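You operate a simulated robot arm through the tools that you are given. There is no shell and no other tool.

You are at the controls of a simulated robot arm. One attempt, no reset.

JOB
Replace the cracked ring under the orange fitting and clamp it again.
Fine: a black ring goes on; the cracked ring goes in the small black tray.
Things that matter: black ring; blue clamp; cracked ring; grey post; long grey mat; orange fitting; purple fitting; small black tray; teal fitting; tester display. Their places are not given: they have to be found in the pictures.

Only the result counts: the job must be done as asked and must still hold three seconds after the hand-in. Knocking over, shifting, dropping, spilling or breaking anything else fails it.

ROBOT AND FRAMES
A 6-joint arm with a fingered hand, fixed in place. Base frame: the origin is on the floor under the middle of its stand, x ahead of it, y to its left, z up; the work surface is at about z = 860. Lengths are in mm, angles in degrees, forces in N, time in s.
With the tool pointing down near the work surface it reaches from about 340 to 740 mm from the base axis. Its first joint turns from -115.0 to 115.0 degrees. Payload 4 kg.
The tool frame sits at the grasp point between the pads (the TCP): z along the fingers, y along the line on which they close. The tips reach 26 mm beyond it. The gripper opens to 132 mm; its body begins 73 mm behind the TCP. The gripper is a hand of 4 fingers: y runs from the thumb to the fingers, the wrist lies at [0, 0, -239] in the tool frame, and closing takes about 1.5 s.
Orientation is that of the tool frame in the base frame, as a unit quaternion [x, y, z, w]. With the fingers straight down and closing along the base's y, the tool's x points along the base's -x, its y along +y and its z along -z.

CONTROLS
- The arm moves only by the tool nudge_tool. Its argument "moves" is a list of rows, each an object of numbers (a shift or turn left out is 0, a gripper value left out holds the last): "x", "y", "z": the shift along the tool's x, y, z in mm; "wx", "wy", "wz": the turn, a rotation vector about the tool's x, y, z in degrees. In form: [{"x": .., "y": .., "z": .., "wx": .., "wy": .., "wz": ..}, ...]. A call has 1 to 20 rows; each row is the pose to reach, as a shift and turn from the pose commanded when the call began, along the tool's axes at that moment. "fingers" is the finger opening in mm, from 0 to 132, set as the call begins (left out, the last holds). Each row takes 0.2 s and may step no farther than 50 mm and 8.6 degrees from the row before; otherwise, or with a gripper value out of range, the whole call is refused. Where a pose cannot be reached the arm comes as near as it can. A force on the tool above 50 N (or 10 N above the force at the start of the call, whichever is more), or a blocked arm, ends the call early, and 0.2 s more pass. Each finger travels about 153 mm/s and halts on what it meets, pressing with about 33 N; the grip force reading is that of the motor and also rises with nothing between the fingers. The clock runs only during rows and for 0.2 s after the last one: add rows that repeat a pose to give the fingers time. The reply holds the time, the measured pose of the TCP, the force on the tool along the base axes, the opening and the grip force, in the units named above and with some noise, with the torque about the TCP (base axes, N m) and any sound that the robot's microphone picked up, and new pictures: "pictures" is both (left out), scene, wrist or none.
- Cameras (640 x 400 px; columns grow to the right, rows downward): "scene" is fixed at [227.8, -503.6, 1442]; the picture's right is [0.56, -0.83, 0.00], its down [-0.57, -0.39, -0.72] and it looks along [0.60, 0.40, -0.69] (base axes); focal length 306 px, centre (320, 200). "wrist" rides on the gripper at [68, 2, -97] in the tool frame; the picture's right is [-0.02, 1.00, 0.00], its down [-0.82, -0.02, -0.58] and it looks along [-0.58, -0.01, 0.82] (tool axes); focal length 270 px, centre (320, 200).
- raise_lower(by): slides the trunk up (or, below 0, down) by that many mm; the arm rides with it, the base frame stays. It gives what a move gives, with no picture.
- finger_targets(finger1, finger2, finger3, thumb_bend): sets how far each is bent, from 0 (flat) to 1 (curled in); at 0.3 the hand is open as for a grip, at 0.7 the pads meet at the TCP. One left out holds its place. A second passes; each finger stops where it meets its share of the squeeze, and holds until it gets a number again. A gripper value or a shape takes the hand back. It gives what a move gives, with no picture; readings hold the bend of each and the force on the fingers (four entries, about 0 where the hand has none), thumb and palm.
- hand_shape(shape): the hand has 4 fingers and takes this shape, open, in about a second: jaw (thumb against the fingers, like two jaws); tri (thumb and two fingers); tip (a fingertip pinch); poke (one finger out to press); point (the index stretched); flat (the hand flat); cup (the hand cupped); fist (a fist). The gripper value then closes the fingers along that shape, each until it touches; the sizes above hold for jaw. It gives what a move gives, with no picture.
- probe_pixels(camera, pixels): for up to 12 pixels [column, row] of the newest picture of that camera ("zoom" is the newest enlarged one), the place [x, y, z] in the base frame of the surface seen there, good to about 2 mm, but the place of the scene camera against the robot may be out by one fixed shift of up to 25 mm in any direction. It takes no simulated time.
- inspect(camera, box): a new picture of the part [left, top, right, bottom] of that camera's present view, enlarged. It takes no simulated time.
- sign_off(): hands the job in; it is judged then, once.

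Unless the task says otherwise, let go and move clear before handing in.

The tools are called by a JSON object that holds its "name" and its "arguments". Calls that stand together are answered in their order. nudge_tool: Moves the arm, as the interface text tells. Its arguments: {"type":"object","properties":{"moves":{"type":"array"},"fingers":{"type":"number"},"pictures":{"type":"string","enum":["both","scene","wrist","none"]}},"required":["moves"]} The other tools are called the same way: raise_lower (by) moves the trunk up or down; hand_shape (shape) gives the hand a shape; finger_targets (finger1, finger2, finger3, thumb_bend) moves the fingers one by one; probe_pixels (camera, pixels) gives the place of the surface under pixels of a picture; inspect (camera, box) takes an enlarged picture of a part of a camera's view; sign_off () hands the job in.

At the start:

```text
t: 0.0
ee_pos: [444.2, -188.5, 1206.6]
ee_rot: [0.0, 1.0, 0.0, 0.0]
wrist_force: [0.3, -0.2, 0.2]
moment: [0.02, -0.01, -0.04]
width: 132.0
grip_force: 0.0
shape: jaw
bend: [0.3, 0.3, 0.3, 0.3]
finger forces: [0.1, 0.0, 0.1, 0.0, 0.0, 0.0]
trunk travel left (down, up): [-925.0, 65.0]
```

scene: 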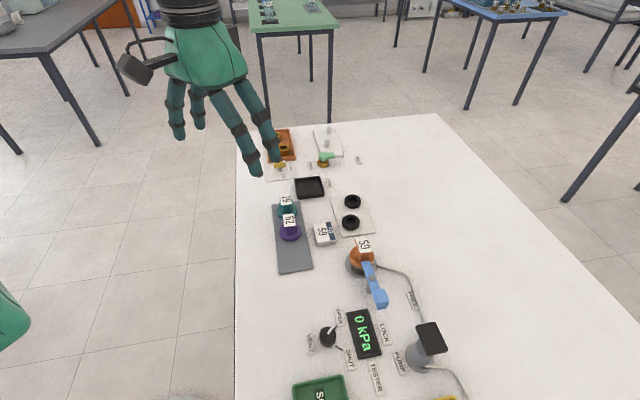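
wrist: 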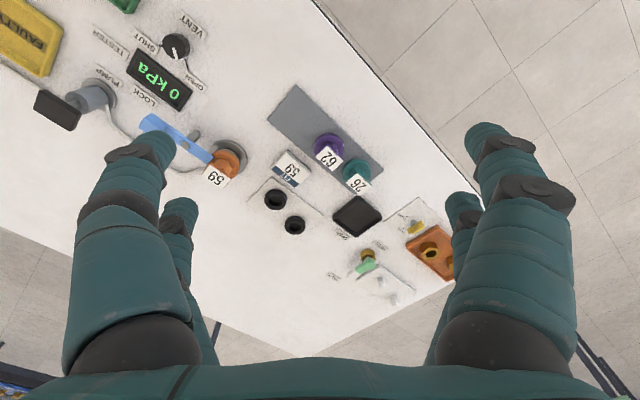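

The scene picture shows the orange fitting near (360,255) with the blue clamp at (375,285), black rings near (352,201) and (350,222), the black tray at (309,186) and the tester at (365,335). I'll enlarge these regions first.

{"name": "inspect", "arguments": {"camera": "scene", "box": [300, 230, 460, 330]}}

{"name": "inspect", "arguments": {"camera": "scene", "box": [240, 120, 400, 220]}}

{"name": "inspect", "arguments": {"camera": "scene", "box": [260, 180, 400, 270]}}

{"name": "inspect", "arguments": {"camera": "scene", "box": [280, 300, 480, 400]}}

{"name": "inspect", "arguments": {"camera": "wrist", "box": [100, 80, 300, 220]}}

{"name": "inspect", "arguments": {"camera": "wrist", "box": [240, 80, 460, 310]}}

```text
4.00 times, centred on (380, 280) of scene
```

zoom: 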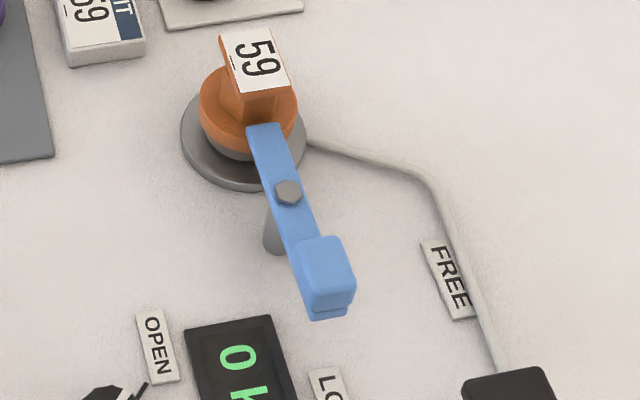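

```text
4.00 times, centred on (320, 170) of scene
```

zoom: 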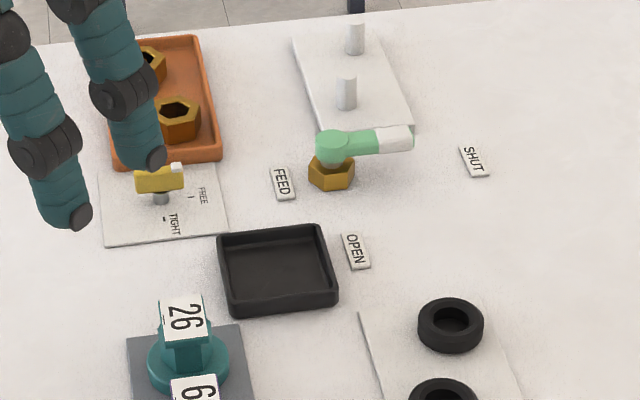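

```text
4.44 times, centred on (330, 225) of scene
```

zoom: 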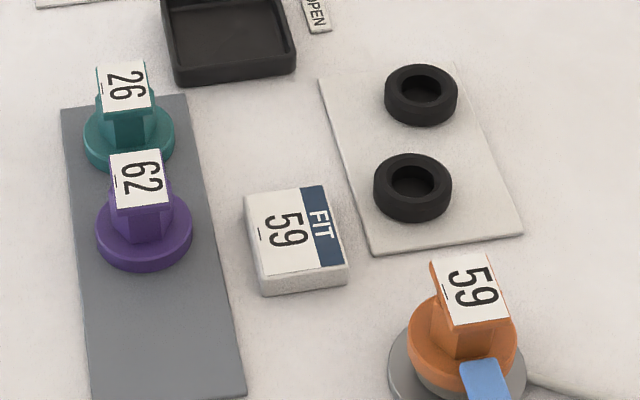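

```text
3.20 times, centred on (380, 350) of scene
```

zoom: 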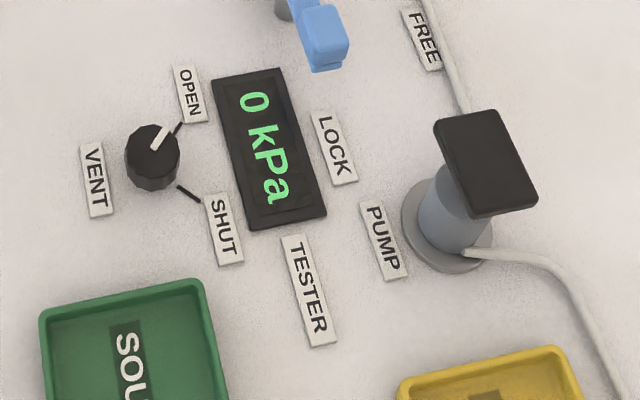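

```text
2.86 times, centred on (200, 150) of wrist
```

zoom: 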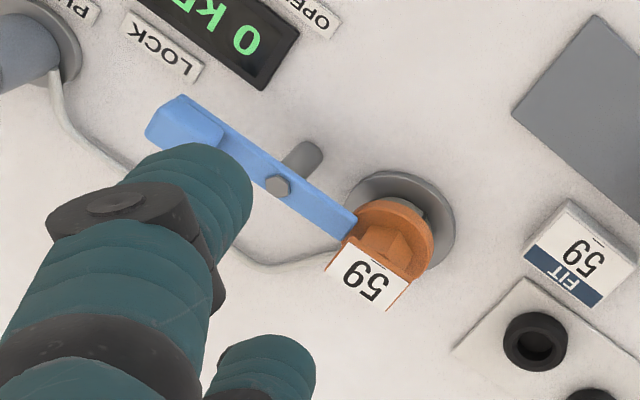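

```text
1.74 times, centred on (350, 195) of wrist
```

zoom: 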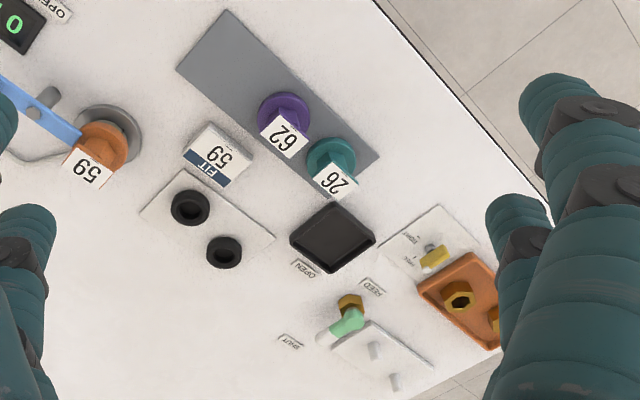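

The orange fitting (label 59) sits on a grey base with the blue bar pivoting on the grey post. The handle sits between LOCK and FREE, and two black rings lie on a white pad. I'll get 3D positions from both cameras.

{"name": "probe_pixels", "arguments": {"camera": "wrist", "pixels": [[225, 162], [217, 175], [234, 150], [195, 134], [205, 155], [155, 122], [275, 199], [295, 225], [352, 216], [290, 165], [243, 158], [310, 118]]}}

{"name": "probe_pixels", "arguments": {"camera": "scene", "pixels": [[365, 246], [352, 262], [372, 278], [367, 267], [380, 299], [352, 201], [350, 222], [309, 186], [293, 250], [349, 291], [324, 234], [385, 333]]}}

{"name": "inspect", "arguments": {"camera": "scene", "box": [335, 235, 395, 275]}}

```text
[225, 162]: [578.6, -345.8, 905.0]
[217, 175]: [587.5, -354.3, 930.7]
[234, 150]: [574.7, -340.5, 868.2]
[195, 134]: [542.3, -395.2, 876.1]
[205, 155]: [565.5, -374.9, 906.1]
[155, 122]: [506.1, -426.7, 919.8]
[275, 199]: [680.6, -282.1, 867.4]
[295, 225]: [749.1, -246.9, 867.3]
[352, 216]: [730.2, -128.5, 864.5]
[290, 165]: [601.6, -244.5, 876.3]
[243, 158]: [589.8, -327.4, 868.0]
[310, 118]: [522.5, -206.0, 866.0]
```

```text
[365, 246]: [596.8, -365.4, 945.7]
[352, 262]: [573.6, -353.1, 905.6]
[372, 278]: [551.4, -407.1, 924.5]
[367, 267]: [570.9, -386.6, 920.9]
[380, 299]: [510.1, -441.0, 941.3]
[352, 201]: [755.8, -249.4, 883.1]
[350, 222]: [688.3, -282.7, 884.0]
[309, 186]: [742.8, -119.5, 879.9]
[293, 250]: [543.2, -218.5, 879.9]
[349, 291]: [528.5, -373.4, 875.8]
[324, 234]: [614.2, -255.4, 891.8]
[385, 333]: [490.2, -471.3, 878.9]
```

```text
10.00 times, centred on (365, 255) of scene
```

zoom: 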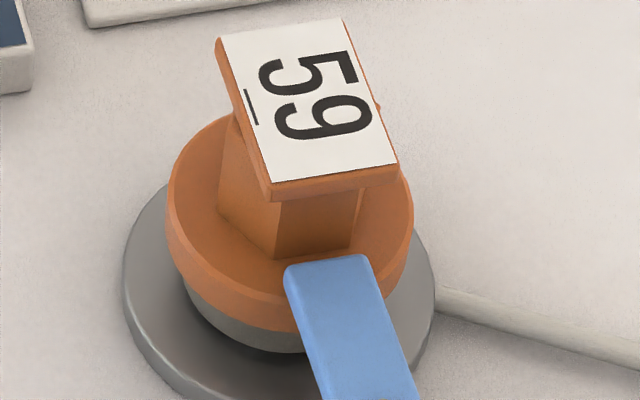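

The wrist probe puts the fitting near (580,-347), the clamp handle near (506,-427) and the nearer ring near (681,-282). The scene camera reads about 14 mm high in z. I'll move the hand to look at the fitting from closer up.

{"name": "nudge_tool", "arguments": {"moves": [{"x": -5, "y": -30, "z": 25}, {"x": -10, "y": -60, "z": 50}, {"x": -15, "y": -90, "z": 75}, {"x": -20, "y": -120, "z": 100}, {"x": -24, "y": -150, "z": 120}, {"x": -27, "y": -172, "z": 140}, {"x": -27, "y": -172, "z": 140}]}}

```text
t: 1.6
ee_pos: [470.9, -361.4, 1063.6]
ee_rot: [0.0, 1.0, 0.0, 0.0]
wrist_force: [0.8, 0.1, -1.0]
moment: [0.01, 0.01, 0.0]
width: 132.1
grip_force: 0.0
shape: jaw
bend: [0.3, 0.3, 0.3, 0.3]
finger forces: [0.0, 0.0, 0.0, 0.0, 0.0, 0.1]
trunk travel left (down, up): [-925.0, 65.0]
```

scene: 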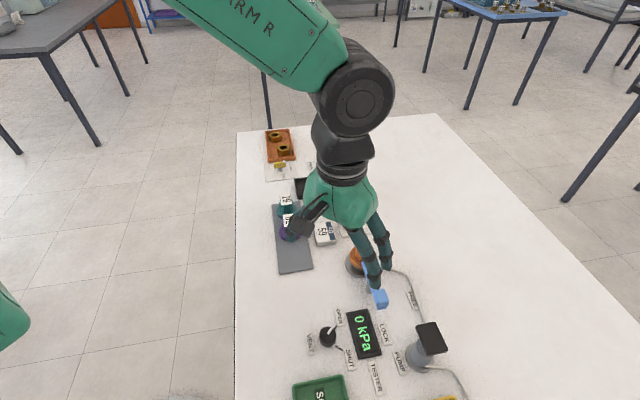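
wrist: 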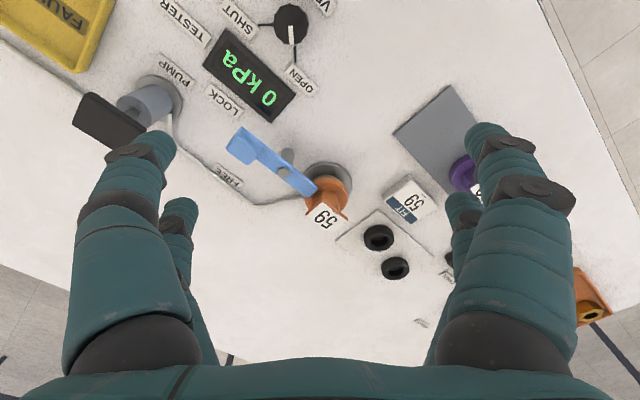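

Now the fitting is at (325,195) in the wrist view and the clamp handle at (243,145). I'll enlarge that area and also check the hand layout.

{"name": "inspect", "arguments": {"camera": "wrist", "box": [220, 120, 380, 220]}}

{"name": "inspect", "arguments": {"camera": "scene", "box": [270, 170, 430, 310]}}

{"name": "inspect", "arguments": {"camera": "wrist", "box": [340, 170, 460, 290]}}

```text
4.00 times, centred on (300, 170) of wrist
```

zoom: 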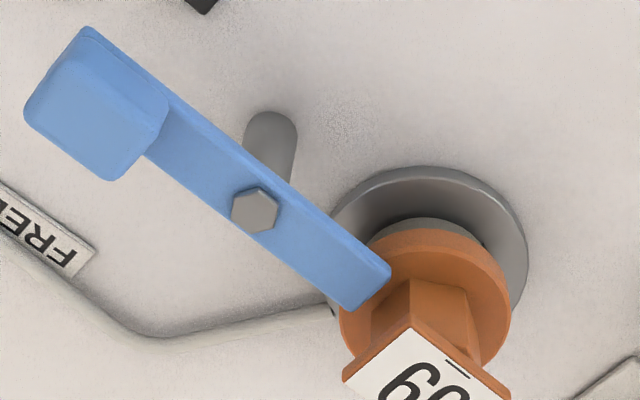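

```text
2.86 times, centred on (350, 240) of scene
```

zoom: 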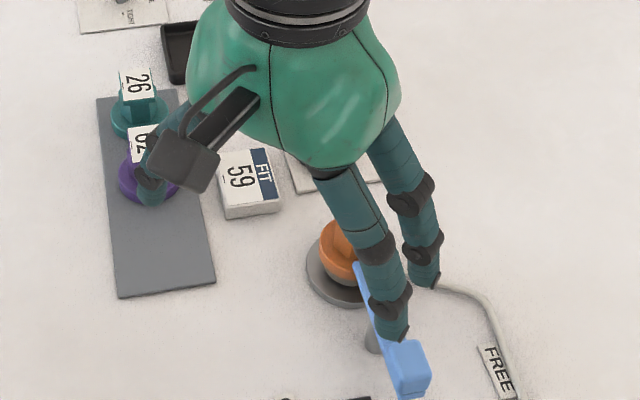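

```text
3.33 times, centred on (400, 230) of wrist
```

zoom: 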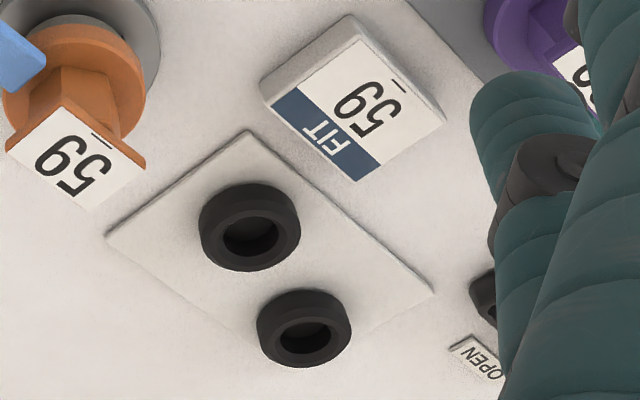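

The bar end overlaps the flange edge, with the pivot bolt at wrist (284,172) and the handle block at (244,147). I'll probe precise points on all these parts and on the rings.

{"name": "probe_pixels", "arguments": {"camera": "wrist", "pixels": [[284, 172], [244, 147], [229, 144], [258, 155], [247, 163], [242, 128], [311, 189], [287, 152], [338, 186], [343, 200], [327, 176], [345, 170]]}}

{"name": "probe_pixels", "arguments": {"camera": "wrist", "pixels": [[323, 204], [341, 219], [307, 214], [324, 178], [319, 168], [352, 185], [228, 177], [216, 102], [322, 188], [333, 190], [330, 196], [322, 198]]}}

{"name": "probe_pixels", "arguments": {"camera": "zoom", "pixels": [[250, 236], [205, 225], [297, 250], [250, 188], [250, 265], [248, 205], [303, 334], [260, 330], [348, 335], [304, 293], [302, 362], [130, 230]]}}

```text
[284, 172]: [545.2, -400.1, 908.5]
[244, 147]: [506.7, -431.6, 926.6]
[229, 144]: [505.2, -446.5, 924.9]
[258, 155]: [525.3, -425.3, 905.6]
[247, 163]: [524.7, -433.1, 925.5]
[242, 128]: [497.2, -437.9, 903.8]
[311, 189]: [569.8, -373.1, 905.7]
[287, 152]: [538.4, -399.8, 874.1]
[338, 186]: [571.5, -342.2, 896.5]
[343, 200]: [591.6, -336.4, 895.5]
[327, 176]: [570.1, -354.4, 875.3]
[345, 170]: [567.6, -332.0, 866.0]
```

```text
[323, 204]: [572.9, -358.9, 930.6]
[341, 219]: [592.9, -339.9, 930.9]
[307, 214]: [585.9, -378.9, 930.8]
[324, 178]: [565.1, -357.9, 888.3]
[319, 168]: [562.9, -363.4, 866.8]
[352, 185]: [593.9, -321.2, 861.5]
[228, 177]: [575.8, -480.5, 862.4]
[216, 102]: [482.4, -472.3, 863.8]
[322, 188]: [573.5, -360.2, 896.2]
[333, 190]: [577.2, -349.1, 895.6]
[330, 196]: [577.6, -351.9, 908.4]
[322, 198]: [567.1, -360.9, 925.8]
```

```text
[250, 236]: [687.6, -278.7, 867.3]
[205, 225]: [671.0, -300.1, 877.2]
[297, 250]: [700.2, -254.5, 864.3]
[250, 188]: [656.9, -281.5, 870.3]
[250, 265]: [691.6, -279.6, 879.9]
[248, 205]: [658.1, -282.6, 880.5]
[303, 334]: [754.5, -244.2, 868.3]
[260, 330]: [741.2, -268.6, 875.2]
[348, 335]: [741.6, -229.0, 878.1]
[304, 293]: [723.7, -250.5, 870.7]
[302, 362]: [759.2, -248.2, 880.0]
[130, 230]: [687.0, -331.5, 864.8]
```

The label plate top is at z≈931, the flange top at ≈896, the base disc at ≈866 and the pivot at about (545,-400). Before working I want to see how the digits close, so I'll close the hand here in free air and look.

{"name": "nudge_tool", "arguments": {"moves": [{"z": 0}, {"z": 0}, {"z": 0}, {"z": 0}, {"z": 0}, {"z": 0}], "fingers": 30}}

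{"name": "inspect", "arguments": {"camera": "scene", "box": [290, 170, 450, 290]}}

```text
t: 3.0
ee_pos: [471.2, -360.7, 1064.6]
ee_rot: [0.0, 1.0, 0.0, 0.0]
wrist_force: [-0.4, 1.0, 0.3]
moment: [-0.02, 0.02, -0.01]
width: 30.5
grip_force: 0.1
shape: jaw
bend: [0.73, 0.73, 0.73, 0.7]
finger forces: [0.1, 0.1, 0.0, 0.1, 0.0, 0.0]
trunk travel left (down, up): [-925.0, 65.0]
```

scene: 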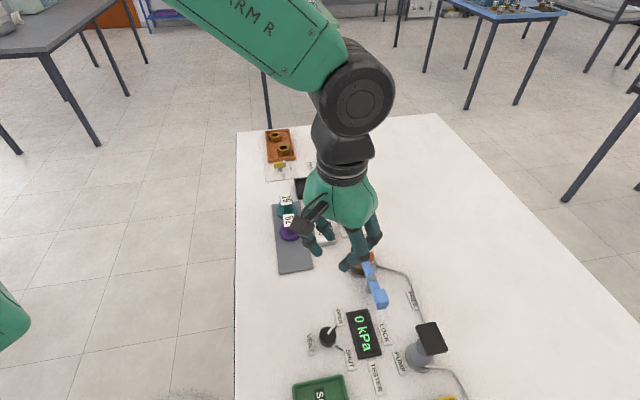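
wrist: 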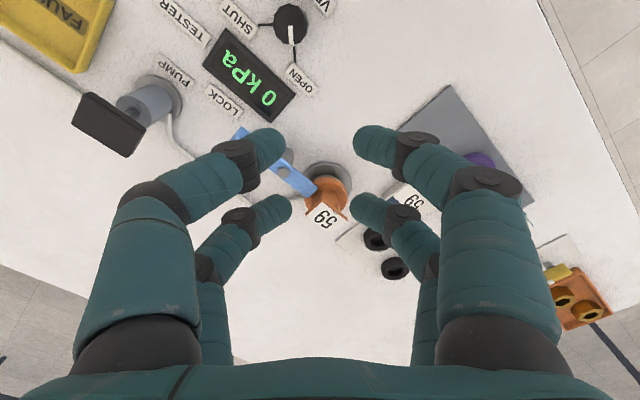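

```text
3.33 times, centred on (370, 230) of scene
```

zoom: 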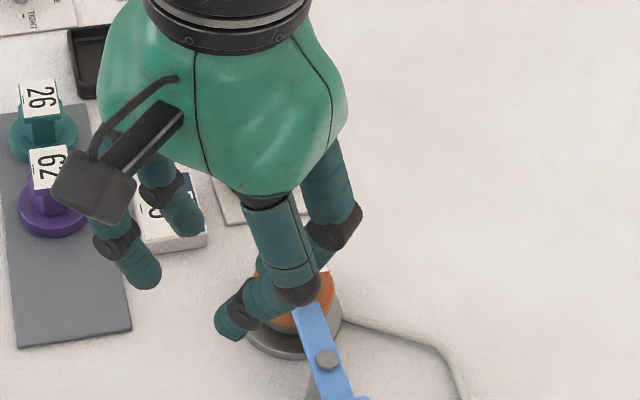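

The hand has two digits on each side. I'll probe the fingertips to see their spacing along tool x and y.

{"name": "probe_pixels", "arguments": {"camera": "wrist", "pixels": [[270, 145], [370, 145], [275, 209], [366, 209], [282, 145], [356, 146], [288, 207], [353, 208], [235, 175], [405, 175]]}}

{"name": "hand_shape", "arguments": {"shape": "tri"}}

{"name": "inspect", "arguments": {"camera": "wrist", "box": [0, 0, 640, 400]}}

{"name": "hand_shape", "arguments": {"shape": "tip"}}

{"name": "inspect", "arguments": {"camera": "wrist", "box": [0, 0, 640, 400]}}

{"name": "inspect", "arguments": {"camera": "scene", "box": [290, 170, 450, 290]}}

```text
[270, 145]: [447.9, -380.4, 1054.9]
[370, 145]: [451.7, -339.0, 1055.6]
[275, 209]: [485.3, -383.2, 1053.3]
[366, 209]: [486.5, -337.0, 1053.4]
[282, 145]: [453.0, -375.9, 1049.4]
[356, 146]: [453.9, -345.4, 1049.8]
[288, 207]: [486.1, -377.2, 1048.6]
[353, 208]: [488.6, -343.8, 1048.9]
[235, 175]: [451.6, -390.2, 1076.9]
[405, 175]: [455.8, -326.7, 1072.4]
```

```text
t: 3.9
ee_pos: [470.3, -361.6, 1064.3]
ee_rot: [0.0, 1.0, -0.001, 0.0]
wrist_force: [-0.4, 0.2, 0.0]
moment: [0.0, 0.0, 0.01]
width: 132.1
grip_force: 0.1
shape: tri
bend: [0.3, 0.3, 0.3, 0.3]
finger forces: [0.0, 0.0, 0.1, 0.0, 0.0, 0.0]
trunk travel left (down, up): [-925.0, 65.0]
```

```text
1.00 times, centred on (320, 200) of wrist (not enlarged: the box is as wide or as high as the picture)
```

zoom: 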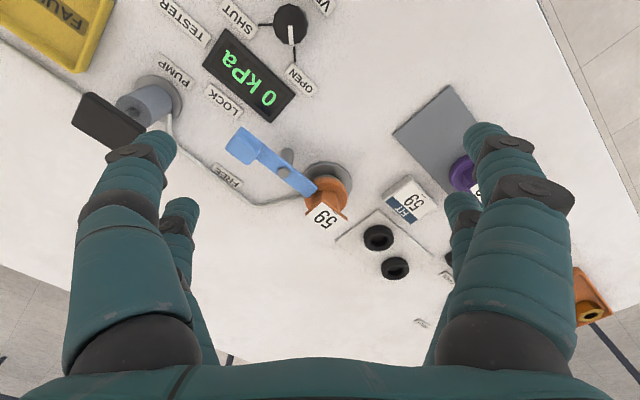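

```text
t: 4.8
ee_pos: [472.2, -361.6, 1063.1]
ee_rot: [0.0, 1.0, 0.0, 0.0]
wrist_force: [0.6, 0.2, -1.1]
moment: [0.01, 0.01, -0.01]
width: 131.7
grip_force: 0.0
shape: tip
bend: [0.3, 0.3, 0.3, 0.3]
finger forces: [0.0, 0.0, 0.0, 0.0, 0.0, 0.0]
trunk travel left (down, up): [-925.0, 65.0]
```

```text
1.00 times, centred on (320, 200) of wrist (not enlarged: the box is as wide or as high as the picture)
```

zoom: 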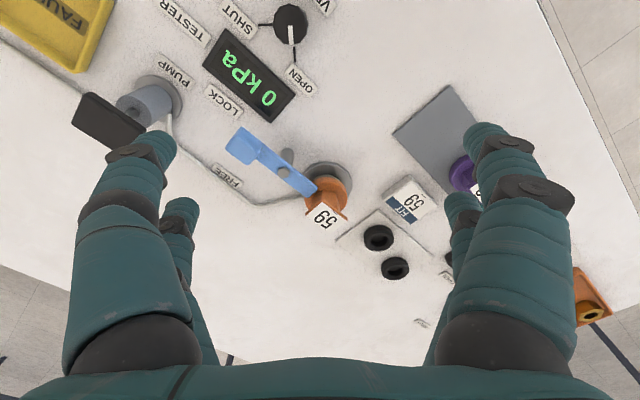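

```text
3.33 times, centred on (370, 230) of scene
```

zoom: 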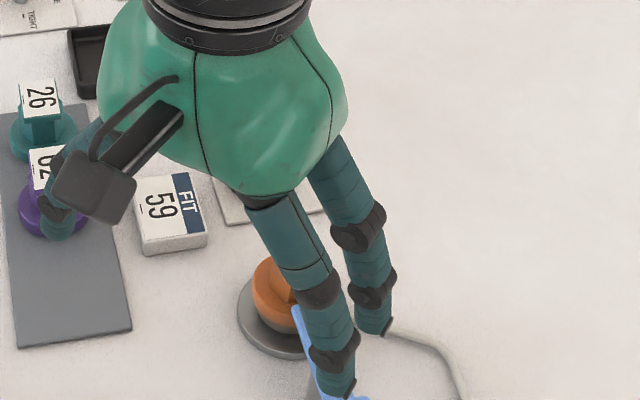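

The digits close in two pairs at tool x≈±19 mm, so a round part will be held by a four-point cage. Next I'll measure the fitting's head plate, neck and flange in an enlarged wrist view.

{"name": "inspect", "arguments": {"camera": "wrist", "box": [295, 155, 359, 235]}}

```text
5.00 times, centred on (327, 195) of wrist
```

zoom: 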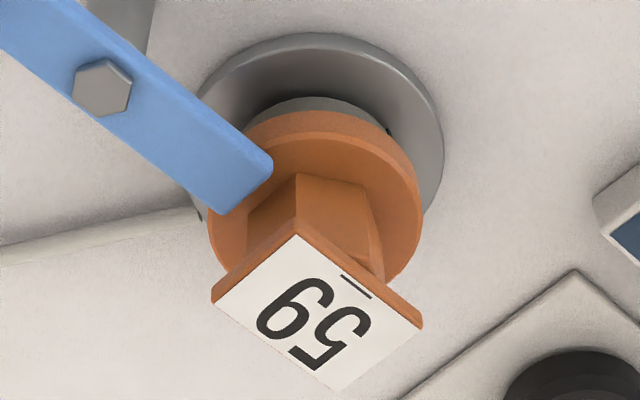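

The plate corners and flange outline are clear in this zoom. I'll probe them.

{"name": "probe_pixels", "arguments": {"camera": "zoom", "pixels": [[298, 239], [417, 321], [219, 298], [340, 386], [318, 310], [298, 178], [365, 190], [250, 215], [378, 250], [410, 200], [330, 118], [385, 262]]}}

{"name": "probe_pixels", "arguments": {"camera": "zoom", "pixels": [[330, 102], [300, 42], [430, 110], [442, 165], [215, 90], [300, 125], [400, 170], [215, 225], [418, 230], [330, 143], [265, 165], [240, 205]]}}

```text
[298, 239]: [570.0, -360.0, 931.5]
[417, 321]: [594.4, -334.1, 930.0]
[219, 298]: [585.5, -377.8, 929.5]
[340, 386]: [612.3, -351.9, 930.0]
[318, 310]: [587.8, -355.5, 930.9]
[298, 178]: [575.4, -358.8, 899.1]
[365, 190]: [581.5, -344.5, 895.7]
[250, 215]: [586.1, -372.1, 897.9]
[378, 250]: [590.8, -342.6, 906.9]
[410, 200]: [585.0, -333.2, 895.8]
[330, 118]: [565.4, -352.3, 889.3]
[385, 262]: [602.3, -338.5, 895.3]
```

```text
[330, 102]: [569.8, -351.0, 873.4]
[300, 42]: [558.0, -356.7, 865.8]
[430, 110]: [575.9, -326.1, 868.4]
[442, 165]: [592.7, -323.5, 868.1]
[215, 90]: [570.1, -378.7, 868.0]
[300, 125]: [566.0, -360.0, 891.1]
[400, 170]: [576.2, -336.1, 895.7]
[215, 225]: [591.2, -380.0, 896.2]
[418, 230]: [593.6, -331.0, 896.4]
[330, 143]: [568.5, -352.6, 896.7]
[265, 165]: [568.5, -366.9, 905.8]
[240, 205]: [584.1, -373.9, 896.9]
```

From these points the fitting axis is about (590.5,-355.8), with flange radius 25 and ring radius about 21. The plate is 36×24 mm, with its long axis pointing at the clamp pivot near (545,-400). Next I'll check the handle block, the pump height and the surroundings of the swing path.

{"name": "probe_pixels", "arguments": {"camera": "wrist", "pixels": [[107, 123], [140, 100], [85, 110], [130, 140], [175, 130], [242, 133], [258, 146], [247, 161], [230, 146], [246, 75], [252, 110], [290, 20]]}}

{"name": "inspect", "arguments": {"camera": "wrist", "box": [210, 115, 306, 175]}}

```text
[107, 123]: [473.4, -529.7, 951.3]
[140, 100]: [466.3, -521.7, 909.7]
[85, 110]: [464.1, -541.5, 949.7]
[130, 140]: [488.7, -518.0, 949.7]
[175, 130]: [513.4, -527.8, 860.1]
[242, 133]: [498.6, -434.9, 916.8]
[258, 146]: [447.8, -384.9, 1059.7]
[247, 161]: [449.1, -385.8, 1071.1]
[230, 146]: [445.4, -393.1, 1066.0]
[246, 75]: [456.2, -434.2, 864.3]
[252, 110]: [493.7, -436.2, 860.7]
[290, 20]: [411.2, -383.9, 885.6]
```

```text
6.67 times, centred on (258, 145) of wrist
```

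zoom: 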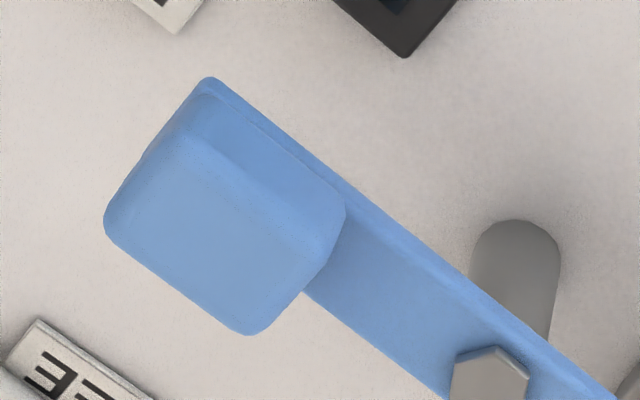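

The handle block is clear in this zoom. I'll probe its corners to get its centre, width and height.

{"name": "probe_pixels", "arguments": {"camera": "zoom", "pixels": [[225, 220], [190, 140], [325, 215], [250, 320], [115, 222], [215, 85], [345, 250], [400, 300], [485, 375], [590, 385], [515, 225], [430, 290]]}}

```text
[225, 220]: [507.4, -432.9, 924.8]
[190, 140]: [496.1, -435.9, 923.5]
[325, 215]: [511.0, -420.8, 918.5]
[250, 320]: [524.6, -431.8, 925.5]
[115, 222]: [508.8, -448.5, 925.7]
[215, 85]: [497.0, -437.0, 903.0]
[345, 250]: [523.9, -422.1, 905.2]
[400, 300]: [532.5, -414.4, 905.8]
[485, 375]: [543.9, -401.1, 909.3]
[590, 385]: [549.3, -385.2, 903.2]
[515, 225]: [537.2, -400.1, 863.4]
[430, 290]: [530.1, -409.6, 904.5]
```

The handle block is centred near (510,-434), about 20 mm wide with its top at z≈925, and its pivot is near (544.5,-400.5). I'll go back to the jaw shape, then turn the hand so one digit pair straddles the handle, staying high for now.

{"name": "hand_shape", "arguments": {"shape": "jaw"}}

{"name": "nudge_tool", "arguments": {"moves": [{"x": -4, "y": -14, "wz": -7.4}, {"x": -8, "y": -28, "wz": -14.8}, {"x": -13, "y": -42, "wz": -22.2}, {"x": -17, "y": -57, "wz": -29.6}, {"x": -21, "y": -71, "wz": -37}, {"x": -25.5, "y": -86, "wz": -44.2}, {"x": -25.5, "y": -86, "wz": -44.2}], "fingers": 66}}

```text
t: 5.7
ee_pos: [471.7, -361.0, 1063.2]
ee_rot: [0.0, 1.0, 0.0, 0.001]
wrist_force: [0.4, -0.6, -0.8]
moment: [-0.04, 0.02, 0.0]
width: 132.0
grip_force: 0.0
shape: jaw
bend: [0.3, 0.3, 0.3, 0.3]
finger forces: [0.0, 0.0, 0.0, 0.0, 0.0, 0.1]
trunk travel left (down, up): [-925.0, 65.0]
```

```text
t: 7.3
ee_pos: [518.9, -419.1, 1061.5]
ee_rot: [-0.359, 0.933, -0.01, -0.015]
wrist_force: [0.2, 0.6, -0.6]
moment: [0.04, 0.01, -0.01]
width: 66.4
grip_force: 0.0
shape: jaw
bend: [0.73, 0.73, 0.73, 0.7]
finger forces: [0.0, 0.1, 0.0, 0.0, 0.0, 0.0]
out of reach, approached as far as the arm can: row 6, 7
trunk travel left (down, up): [-925.0, 65.0]
```

scene: 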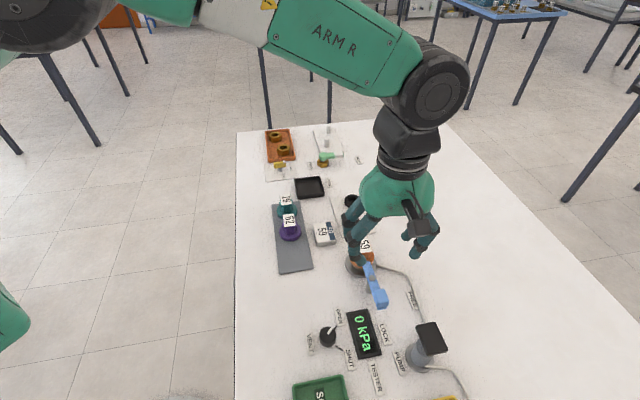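
wrist: 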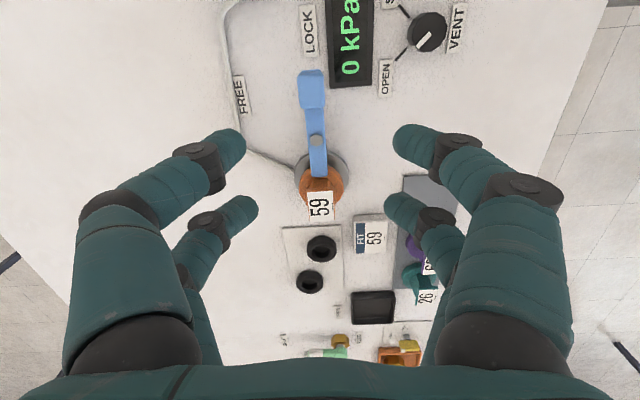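

The arm hit a wrist limit with that turn (TCP ended at (519,-419)), so that yaw is not usable here. I'll turn back to the original yaw, with the fingers closed as a pusher behind the handle, and stay high until I've checked the pose.

{"name": "nudge_tool", "arguments": {"moves": [{"x": -2, "y": 6, "wz": 7.4}, {"x": -4, "y": 12, "wz": 14.8}, {"x": -6, "y": 18, "wz": 22.2}, {"x": -8, "y": 24, "wz": 29.6}, {"x": -10, "y": 30, "wz": 37}, {"x": -11.5, "y": 36.2, "wz": 44.2}, {"x": -11.5, "y": 36.2, "wz": 44.2}, {"x": -11.5, "y": 36.2, "wz": 44.2}], "fingers": 0}}

```text
t: 9.1
ee_pos: [504.3, -383.5, 1061.8]
ee_rot: [0.02, 1.0, -0.014, -0.011]
wrist_force: [-0.4, -0.4, 1.9]
moment: [0.0, 0.02, 0.0]
width: 0.1
grip_force: 32.7
shape: jaw
bend: [0.63, 0.64, 0.64, 0.7]
finger forces: [0.0, 0.1, 0.0, 0.1, 0.0, 0.0]
trunk travel left (down, up): [-925.0, 65.0]
```

scene: 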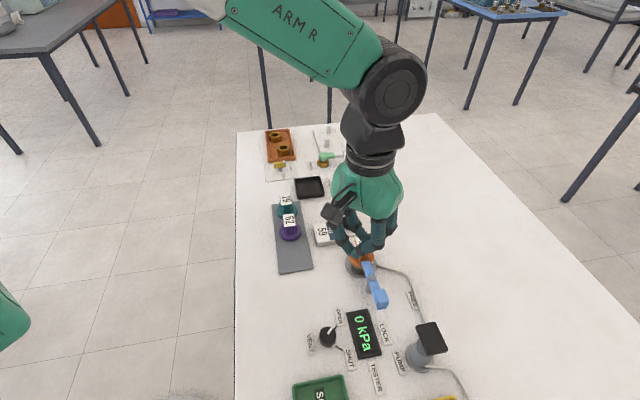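
wrist: 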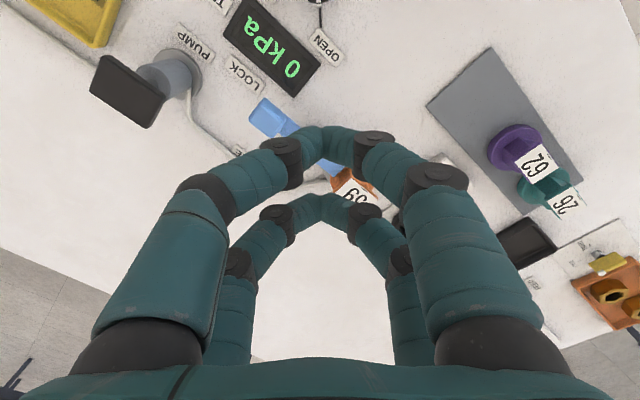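

The residual tilt is about 2° and the closed digits form two arches. I'll probe their geometry to know where the lowest parts are before using them as a pusher.

{"name": "probe_pixels", "arguments": {"camera": "wrist", "pixels": [[325, 130], [325, 140], [325, 155], [322, 196], [322, 205], [290, 150], [370, 140], [278, 215], [362, 215], [310, 132], [345, 132]]}}

{"name": "inspect", "arguments": {"camera": "scene", "box": [310, 170, 450, 290]}}

```text
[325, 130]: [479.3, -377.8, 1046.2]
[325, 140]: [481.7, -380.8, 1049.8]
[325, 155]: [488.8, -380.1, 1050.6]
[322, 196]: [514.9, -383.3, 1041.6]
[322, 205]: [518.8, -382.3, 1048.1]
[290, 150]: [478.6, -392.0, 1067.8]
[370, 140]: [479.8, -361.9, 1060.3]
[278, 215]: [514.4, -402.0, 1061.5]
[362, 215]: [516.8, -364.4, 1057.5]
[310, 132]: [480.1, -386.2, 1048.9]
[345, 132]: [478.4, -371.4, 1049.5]
```

```text
3.33 times, centred on (380, 230) of scene
```

zoom: 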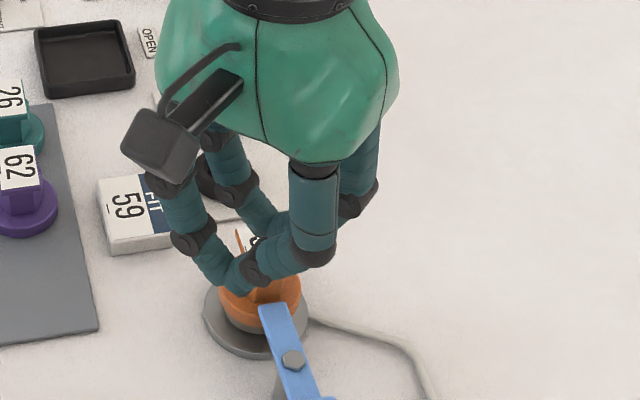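

The closed tips reach about 26 mm below the TCP, which makes a compact pusher. I'll straighten the tool and place it behind the handle at about (475,-409), still high.

{"name": "nudge_tool", "arguments": {"moves": [{"x": 14, "y": -13, "z": 0.7, "wx": -0.8, "wy": -0.6, "wz": -1.2}, {"x": 27.9, "y": -26.5, "z": 1.4, "wx": -1.63, "wy": -1.23, "wz": -2.3}, {"x": 27.9, "y": -26.5, "z": 1.4, "wx": -1.63, "wy": -1.23, "wz": -2.3}]}}

```text
t: 9.9
ee_pos: [475.2, -410.5, 1060.1]
ee_rot: [-0.001, 1.0, 0.0, 0.001]
wrist_force: [-0.2, -0.2, -0.1]
moment: [0.02, -0.01, 0.0]
width: 0.1
grip_force: 33.1
shape: jaw
bend: [0.63, 0.64, 0.64, 0.7]
finger forces: [0.0, 0.0, 0.0, 0.0, 0.1, 0.0]
trunk travel left (down, up): [-925.0, 65.0]
```

scene: 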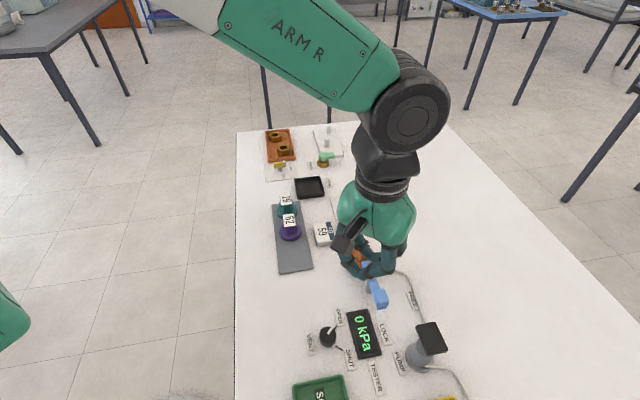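
wrist: 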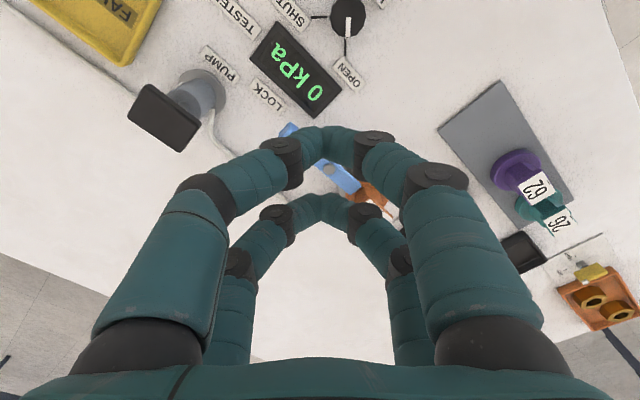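

The tool is straight again at (475,-410,1060). I'll descend to just above handle-top height, then look before going beside the handle.

{"name": "nudge_tool", "arguments": {"moves": [{"z": 35}, {"z": 70}, {"z": 95}, {"z": 105}, {"z": 105}]}}

{"name": "inspect", "arguments": {"camera": "scene", "box": [310, 210, 450, 330]}}

{"name": "inspect", "arguments": {"camera": "wrist", "box": [220, 80, 420, 240]}}

```text
t: 11.1
ee_pos: [474.1, -410.1, 958.3]
ee_rot: [-0.001, 1.0, -0.001, 0.0]
wrist_force: [-0.5, -0.1, -0.3]
moment: [0.0, 0.0, -0.03]
width: 0.0
grip_force: 32.8
shape: jaw
bend: [0.63, 0.64, 0.64, 0.7]
finger forces: [0.0, 0.0, 0.1, 0.0, 0.0, 0.0]
trunk travel left (down, up): [-925.0, 65.0]
```

scene: 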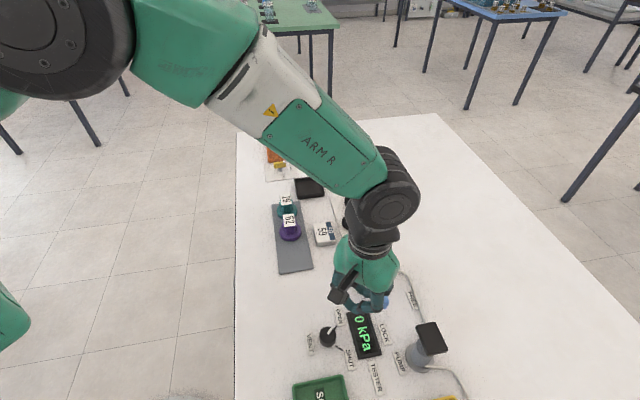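
wrist: 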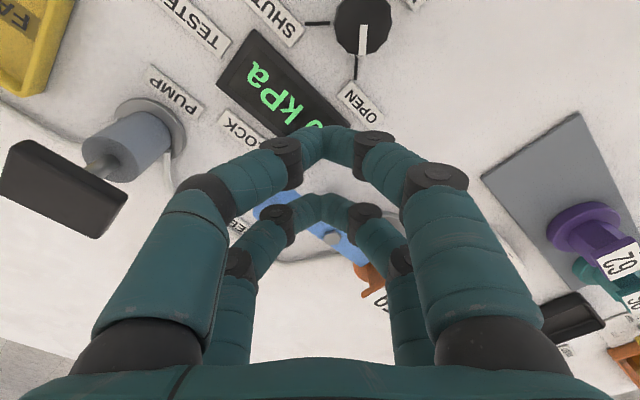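

```text
3.33 times, centred on (380, 270) of scene
```

zoom: 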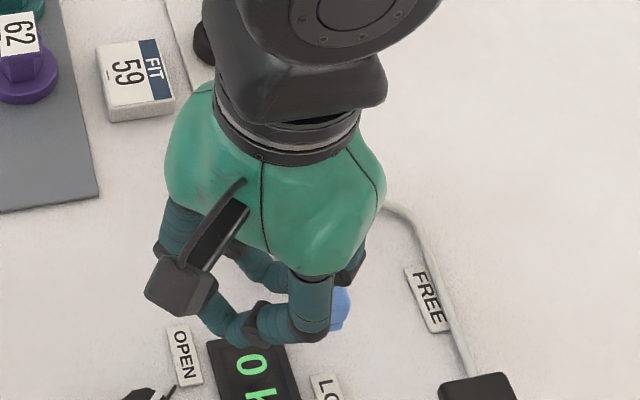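

```text
2.50 times, centred on (320, 160) of wrist
```

zoom: 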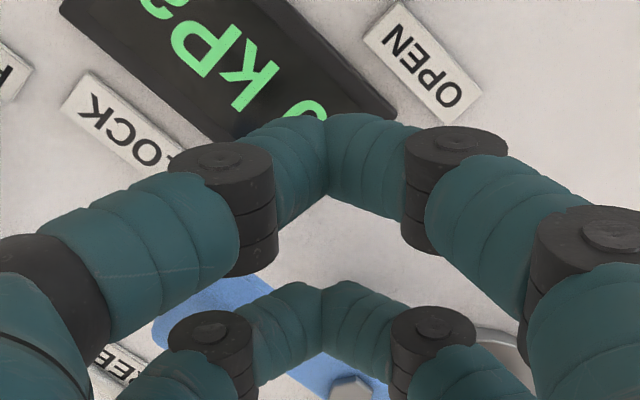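

The pusher sits above the handle's trailing side, with the block partly visible at wrist (280,205). I'll descend another 24 mm beside it and watch the force.

{"name": "nudge_tool", "arguments": {"moves": [{"z": 8}, {"z": 16}, {"z": 24}, {"z": 24}]}}

```text
t: 12.1
ee_pos: [473.7, -409.4, 931.1]
ee_rot: [-0.001, 1.0, -0.001, 0.001]
wrist_force: [-1.0, 1.5, -0.1]
moment: [0.02, -0.02, 0.01]
width: 0.0
grip_force: 33.5
shape: jaw
bend: [0.63, 0.64, 0.64, 0.7]
finger forces: [0.0, 0.1, 1.9, 0.0, 0.0, 0.0]
trunk travel left (down, up): [-925.0, 65.0]
```

scene: 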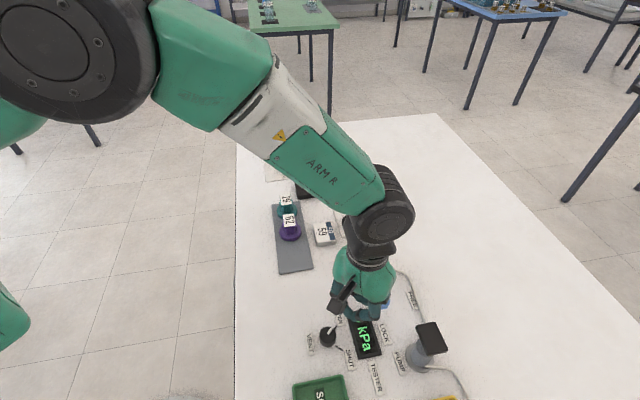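
wrist: 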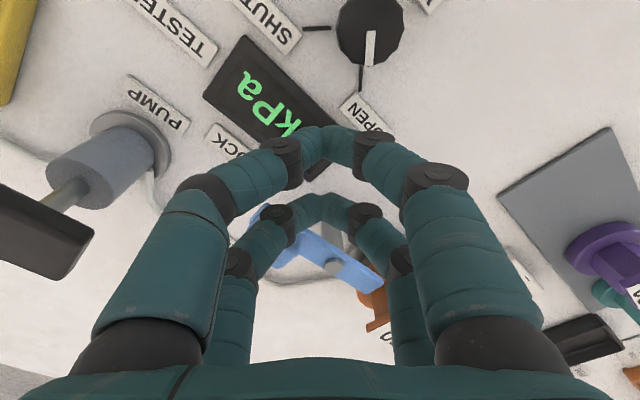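

Finger 3 reads 1.9 N, so the pusher is already touching the handle's trailing side. I'll push along the arc toward FREE in small steps.

{"name": "nudge_tool", "arguments": {"moves": [{"x": -1.3, "y": -3.4}, {"x": -2.6, "y": -6.8}, {"x": -4.4, "y": -10.1}, {"x": -6.3, "y": -13.4}, {"x": -8.5, "y": -16.4}, {"x": -10.8, "y": -19.4}]}}

{"name": "inspect", "arguments": {"camera": "wrist", "box": [200, 120, 440, 330]}}

```text
t: 13.5
ee_pos: [486.3, -430.0, 930.6]
ee_rot: [0.0, 1.0, 0.0, 0.0]
wrist_force: [-0.3, 0.2, 0.7]
moment: [-0.06, 0.02, 0.01]
width: 0.0
grip_force: 32.8
shape: jaw
bend: [0.63, 0.64, 0.64, 0.7]
finger forces: [0.0, 0.0, 0.4, 0.0, 0.0, 0.1]
trunk travel left (down, up): [-925.0, 65.0]
```

scene: 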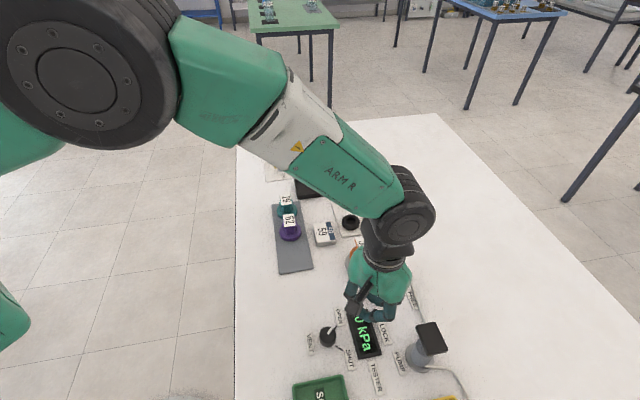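
wrist: 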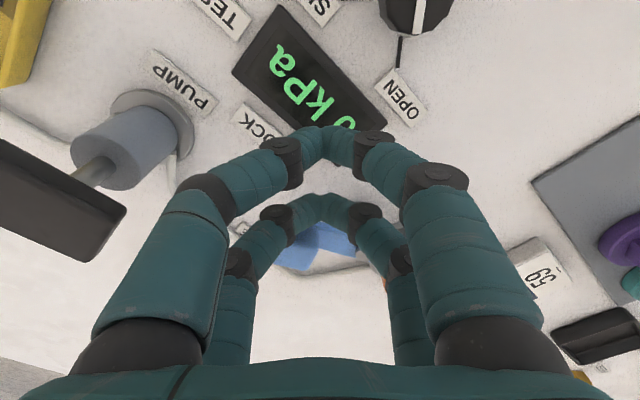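

```text
1.90 times, centred on (320, 225) of wrist
```

zoom: 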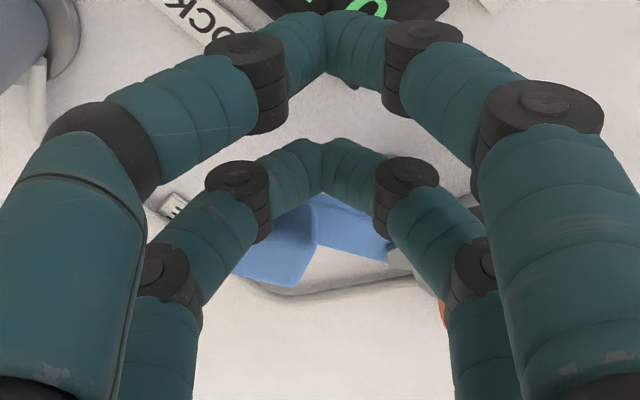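

The handle is swinging with very low force. I'll continue along the arc to about 280°.

{"name": "nudge_tool", "arguments": {"moves": [{"x": -2.6, "y": -2.8}, {"x": -5.3, "y": -5.4}, {"x": -8.3, "y": -7.7}, {"x": -11.3, "y": -9.8}, {"x": -14.6, "y": -11.8}, {"x": -17.9, "y": -13.6}, {"x": -21.4, "y": -15}, {"x": -24.9, "y": -16.3}]}}

{"name": "inspect", "arguments": {"camera": "wrist", "box": [200, 120, 440, 330]}}

{"name": "inspect", "arguments": {"camera": "scene", "box": [330, 230, 450, 330]}}

```text
t: 15.3
ee_pos: [510.0, -445.1, 932.3]
ee_rot: [0.0, 1.0, 0.0, 0.0]
wrist_force: [-0.4, 1.5, 0.3]
moment: [-0.03, 0.05, 0.03]
width: 0.1
grip_force: 32.7
shape: jaw
bend: [0.63, 0.64, 0.64, 0.7]
finger forces: [0.0, 0.1, 0.0, 0.0, 0.0, 0.1]
trunk travel left (down, up): [-925.0, 65.0]
```

scene: 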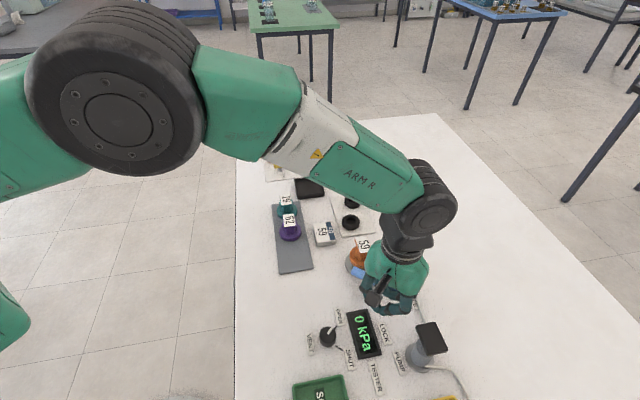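
wrist: 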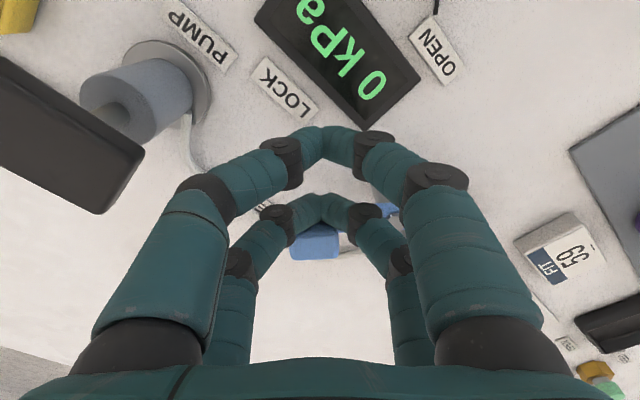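

```text
1.90 times, centred on (320, 225) of wrist
```

zoom: 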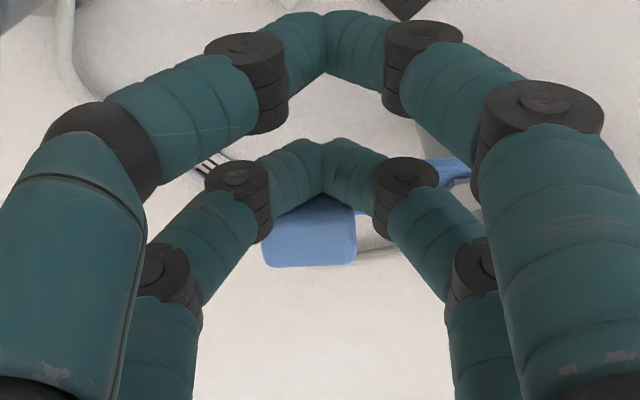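

```text
4.00 times, centred on (390, 280) of scene
```

zoom: 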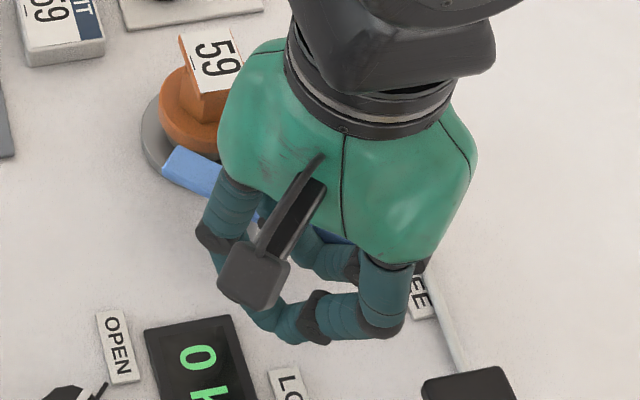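

The block is now around 272° and the bar end has mostly left the flange. I'll push on about 18 mm in +x to reach the FREE direction.

{"name": "nudge_tool", "arguments": {"moves": [{"x": -4, "y": -0.5}, {"x": -8, "y": -1}, {"x": -12, "y": -1}, {"x": -16, "y": -1}, {"x": -19, "y": -1}]}}

{"name": "inspect", "arguments": {"camera": "wrist", "box": [200, 120, 440, 330]}}

{"name": "inspect", "arguments": {"camera": "scene", "box": [330, 230, 450, 330]}}

```text
t: 16.5
ee_pos: [530.5, -446.6, 933.0]
ee_rot: [-0.001, 1.0, -0.001, 0.0]
wrist_force: [-1.8, 0.0, 0.0]
moment: [0.01, 0.0, 0.03]
width: 0.0
grip_force: 33.1
shape: jaw
bend: [0.63, 0.64, 0.64, 0.7]
finger forces: [0.0, 0.0, 0.0, 0.0, 0.0, 0.0]
trunk travel left (down, up): [-925.0, 65.0]
```

scene: 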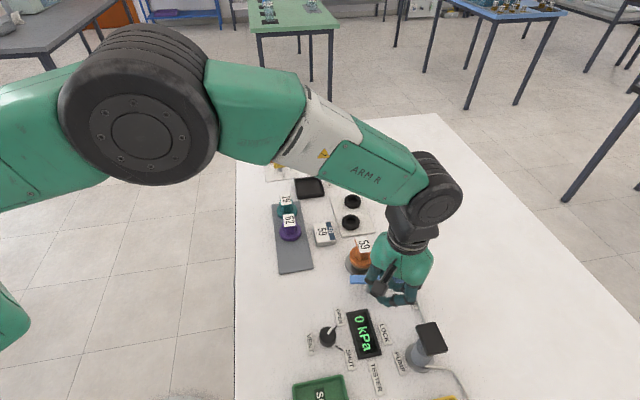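
wrist: 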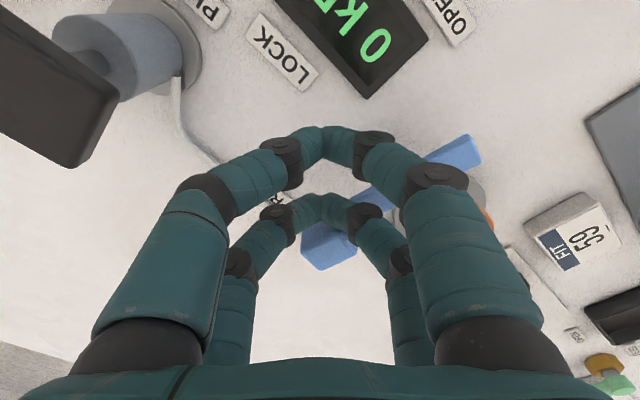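

```text
1.90 times, centred on (320, 225) of wrist
```

zoom: 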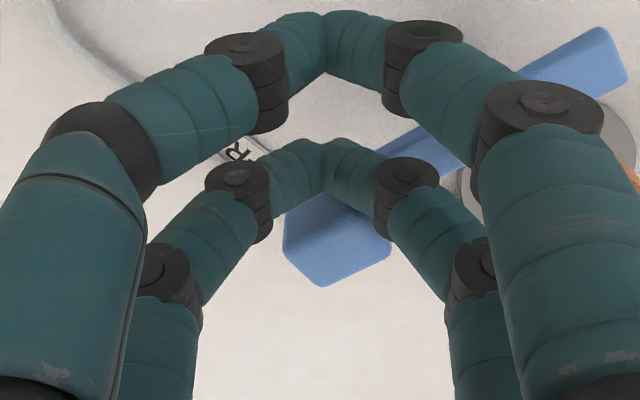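

```text
4.00 times, centred on (390, 280) of scene
```

zoom: 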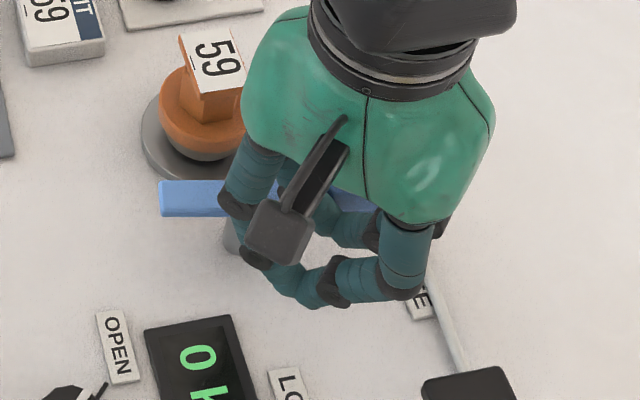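

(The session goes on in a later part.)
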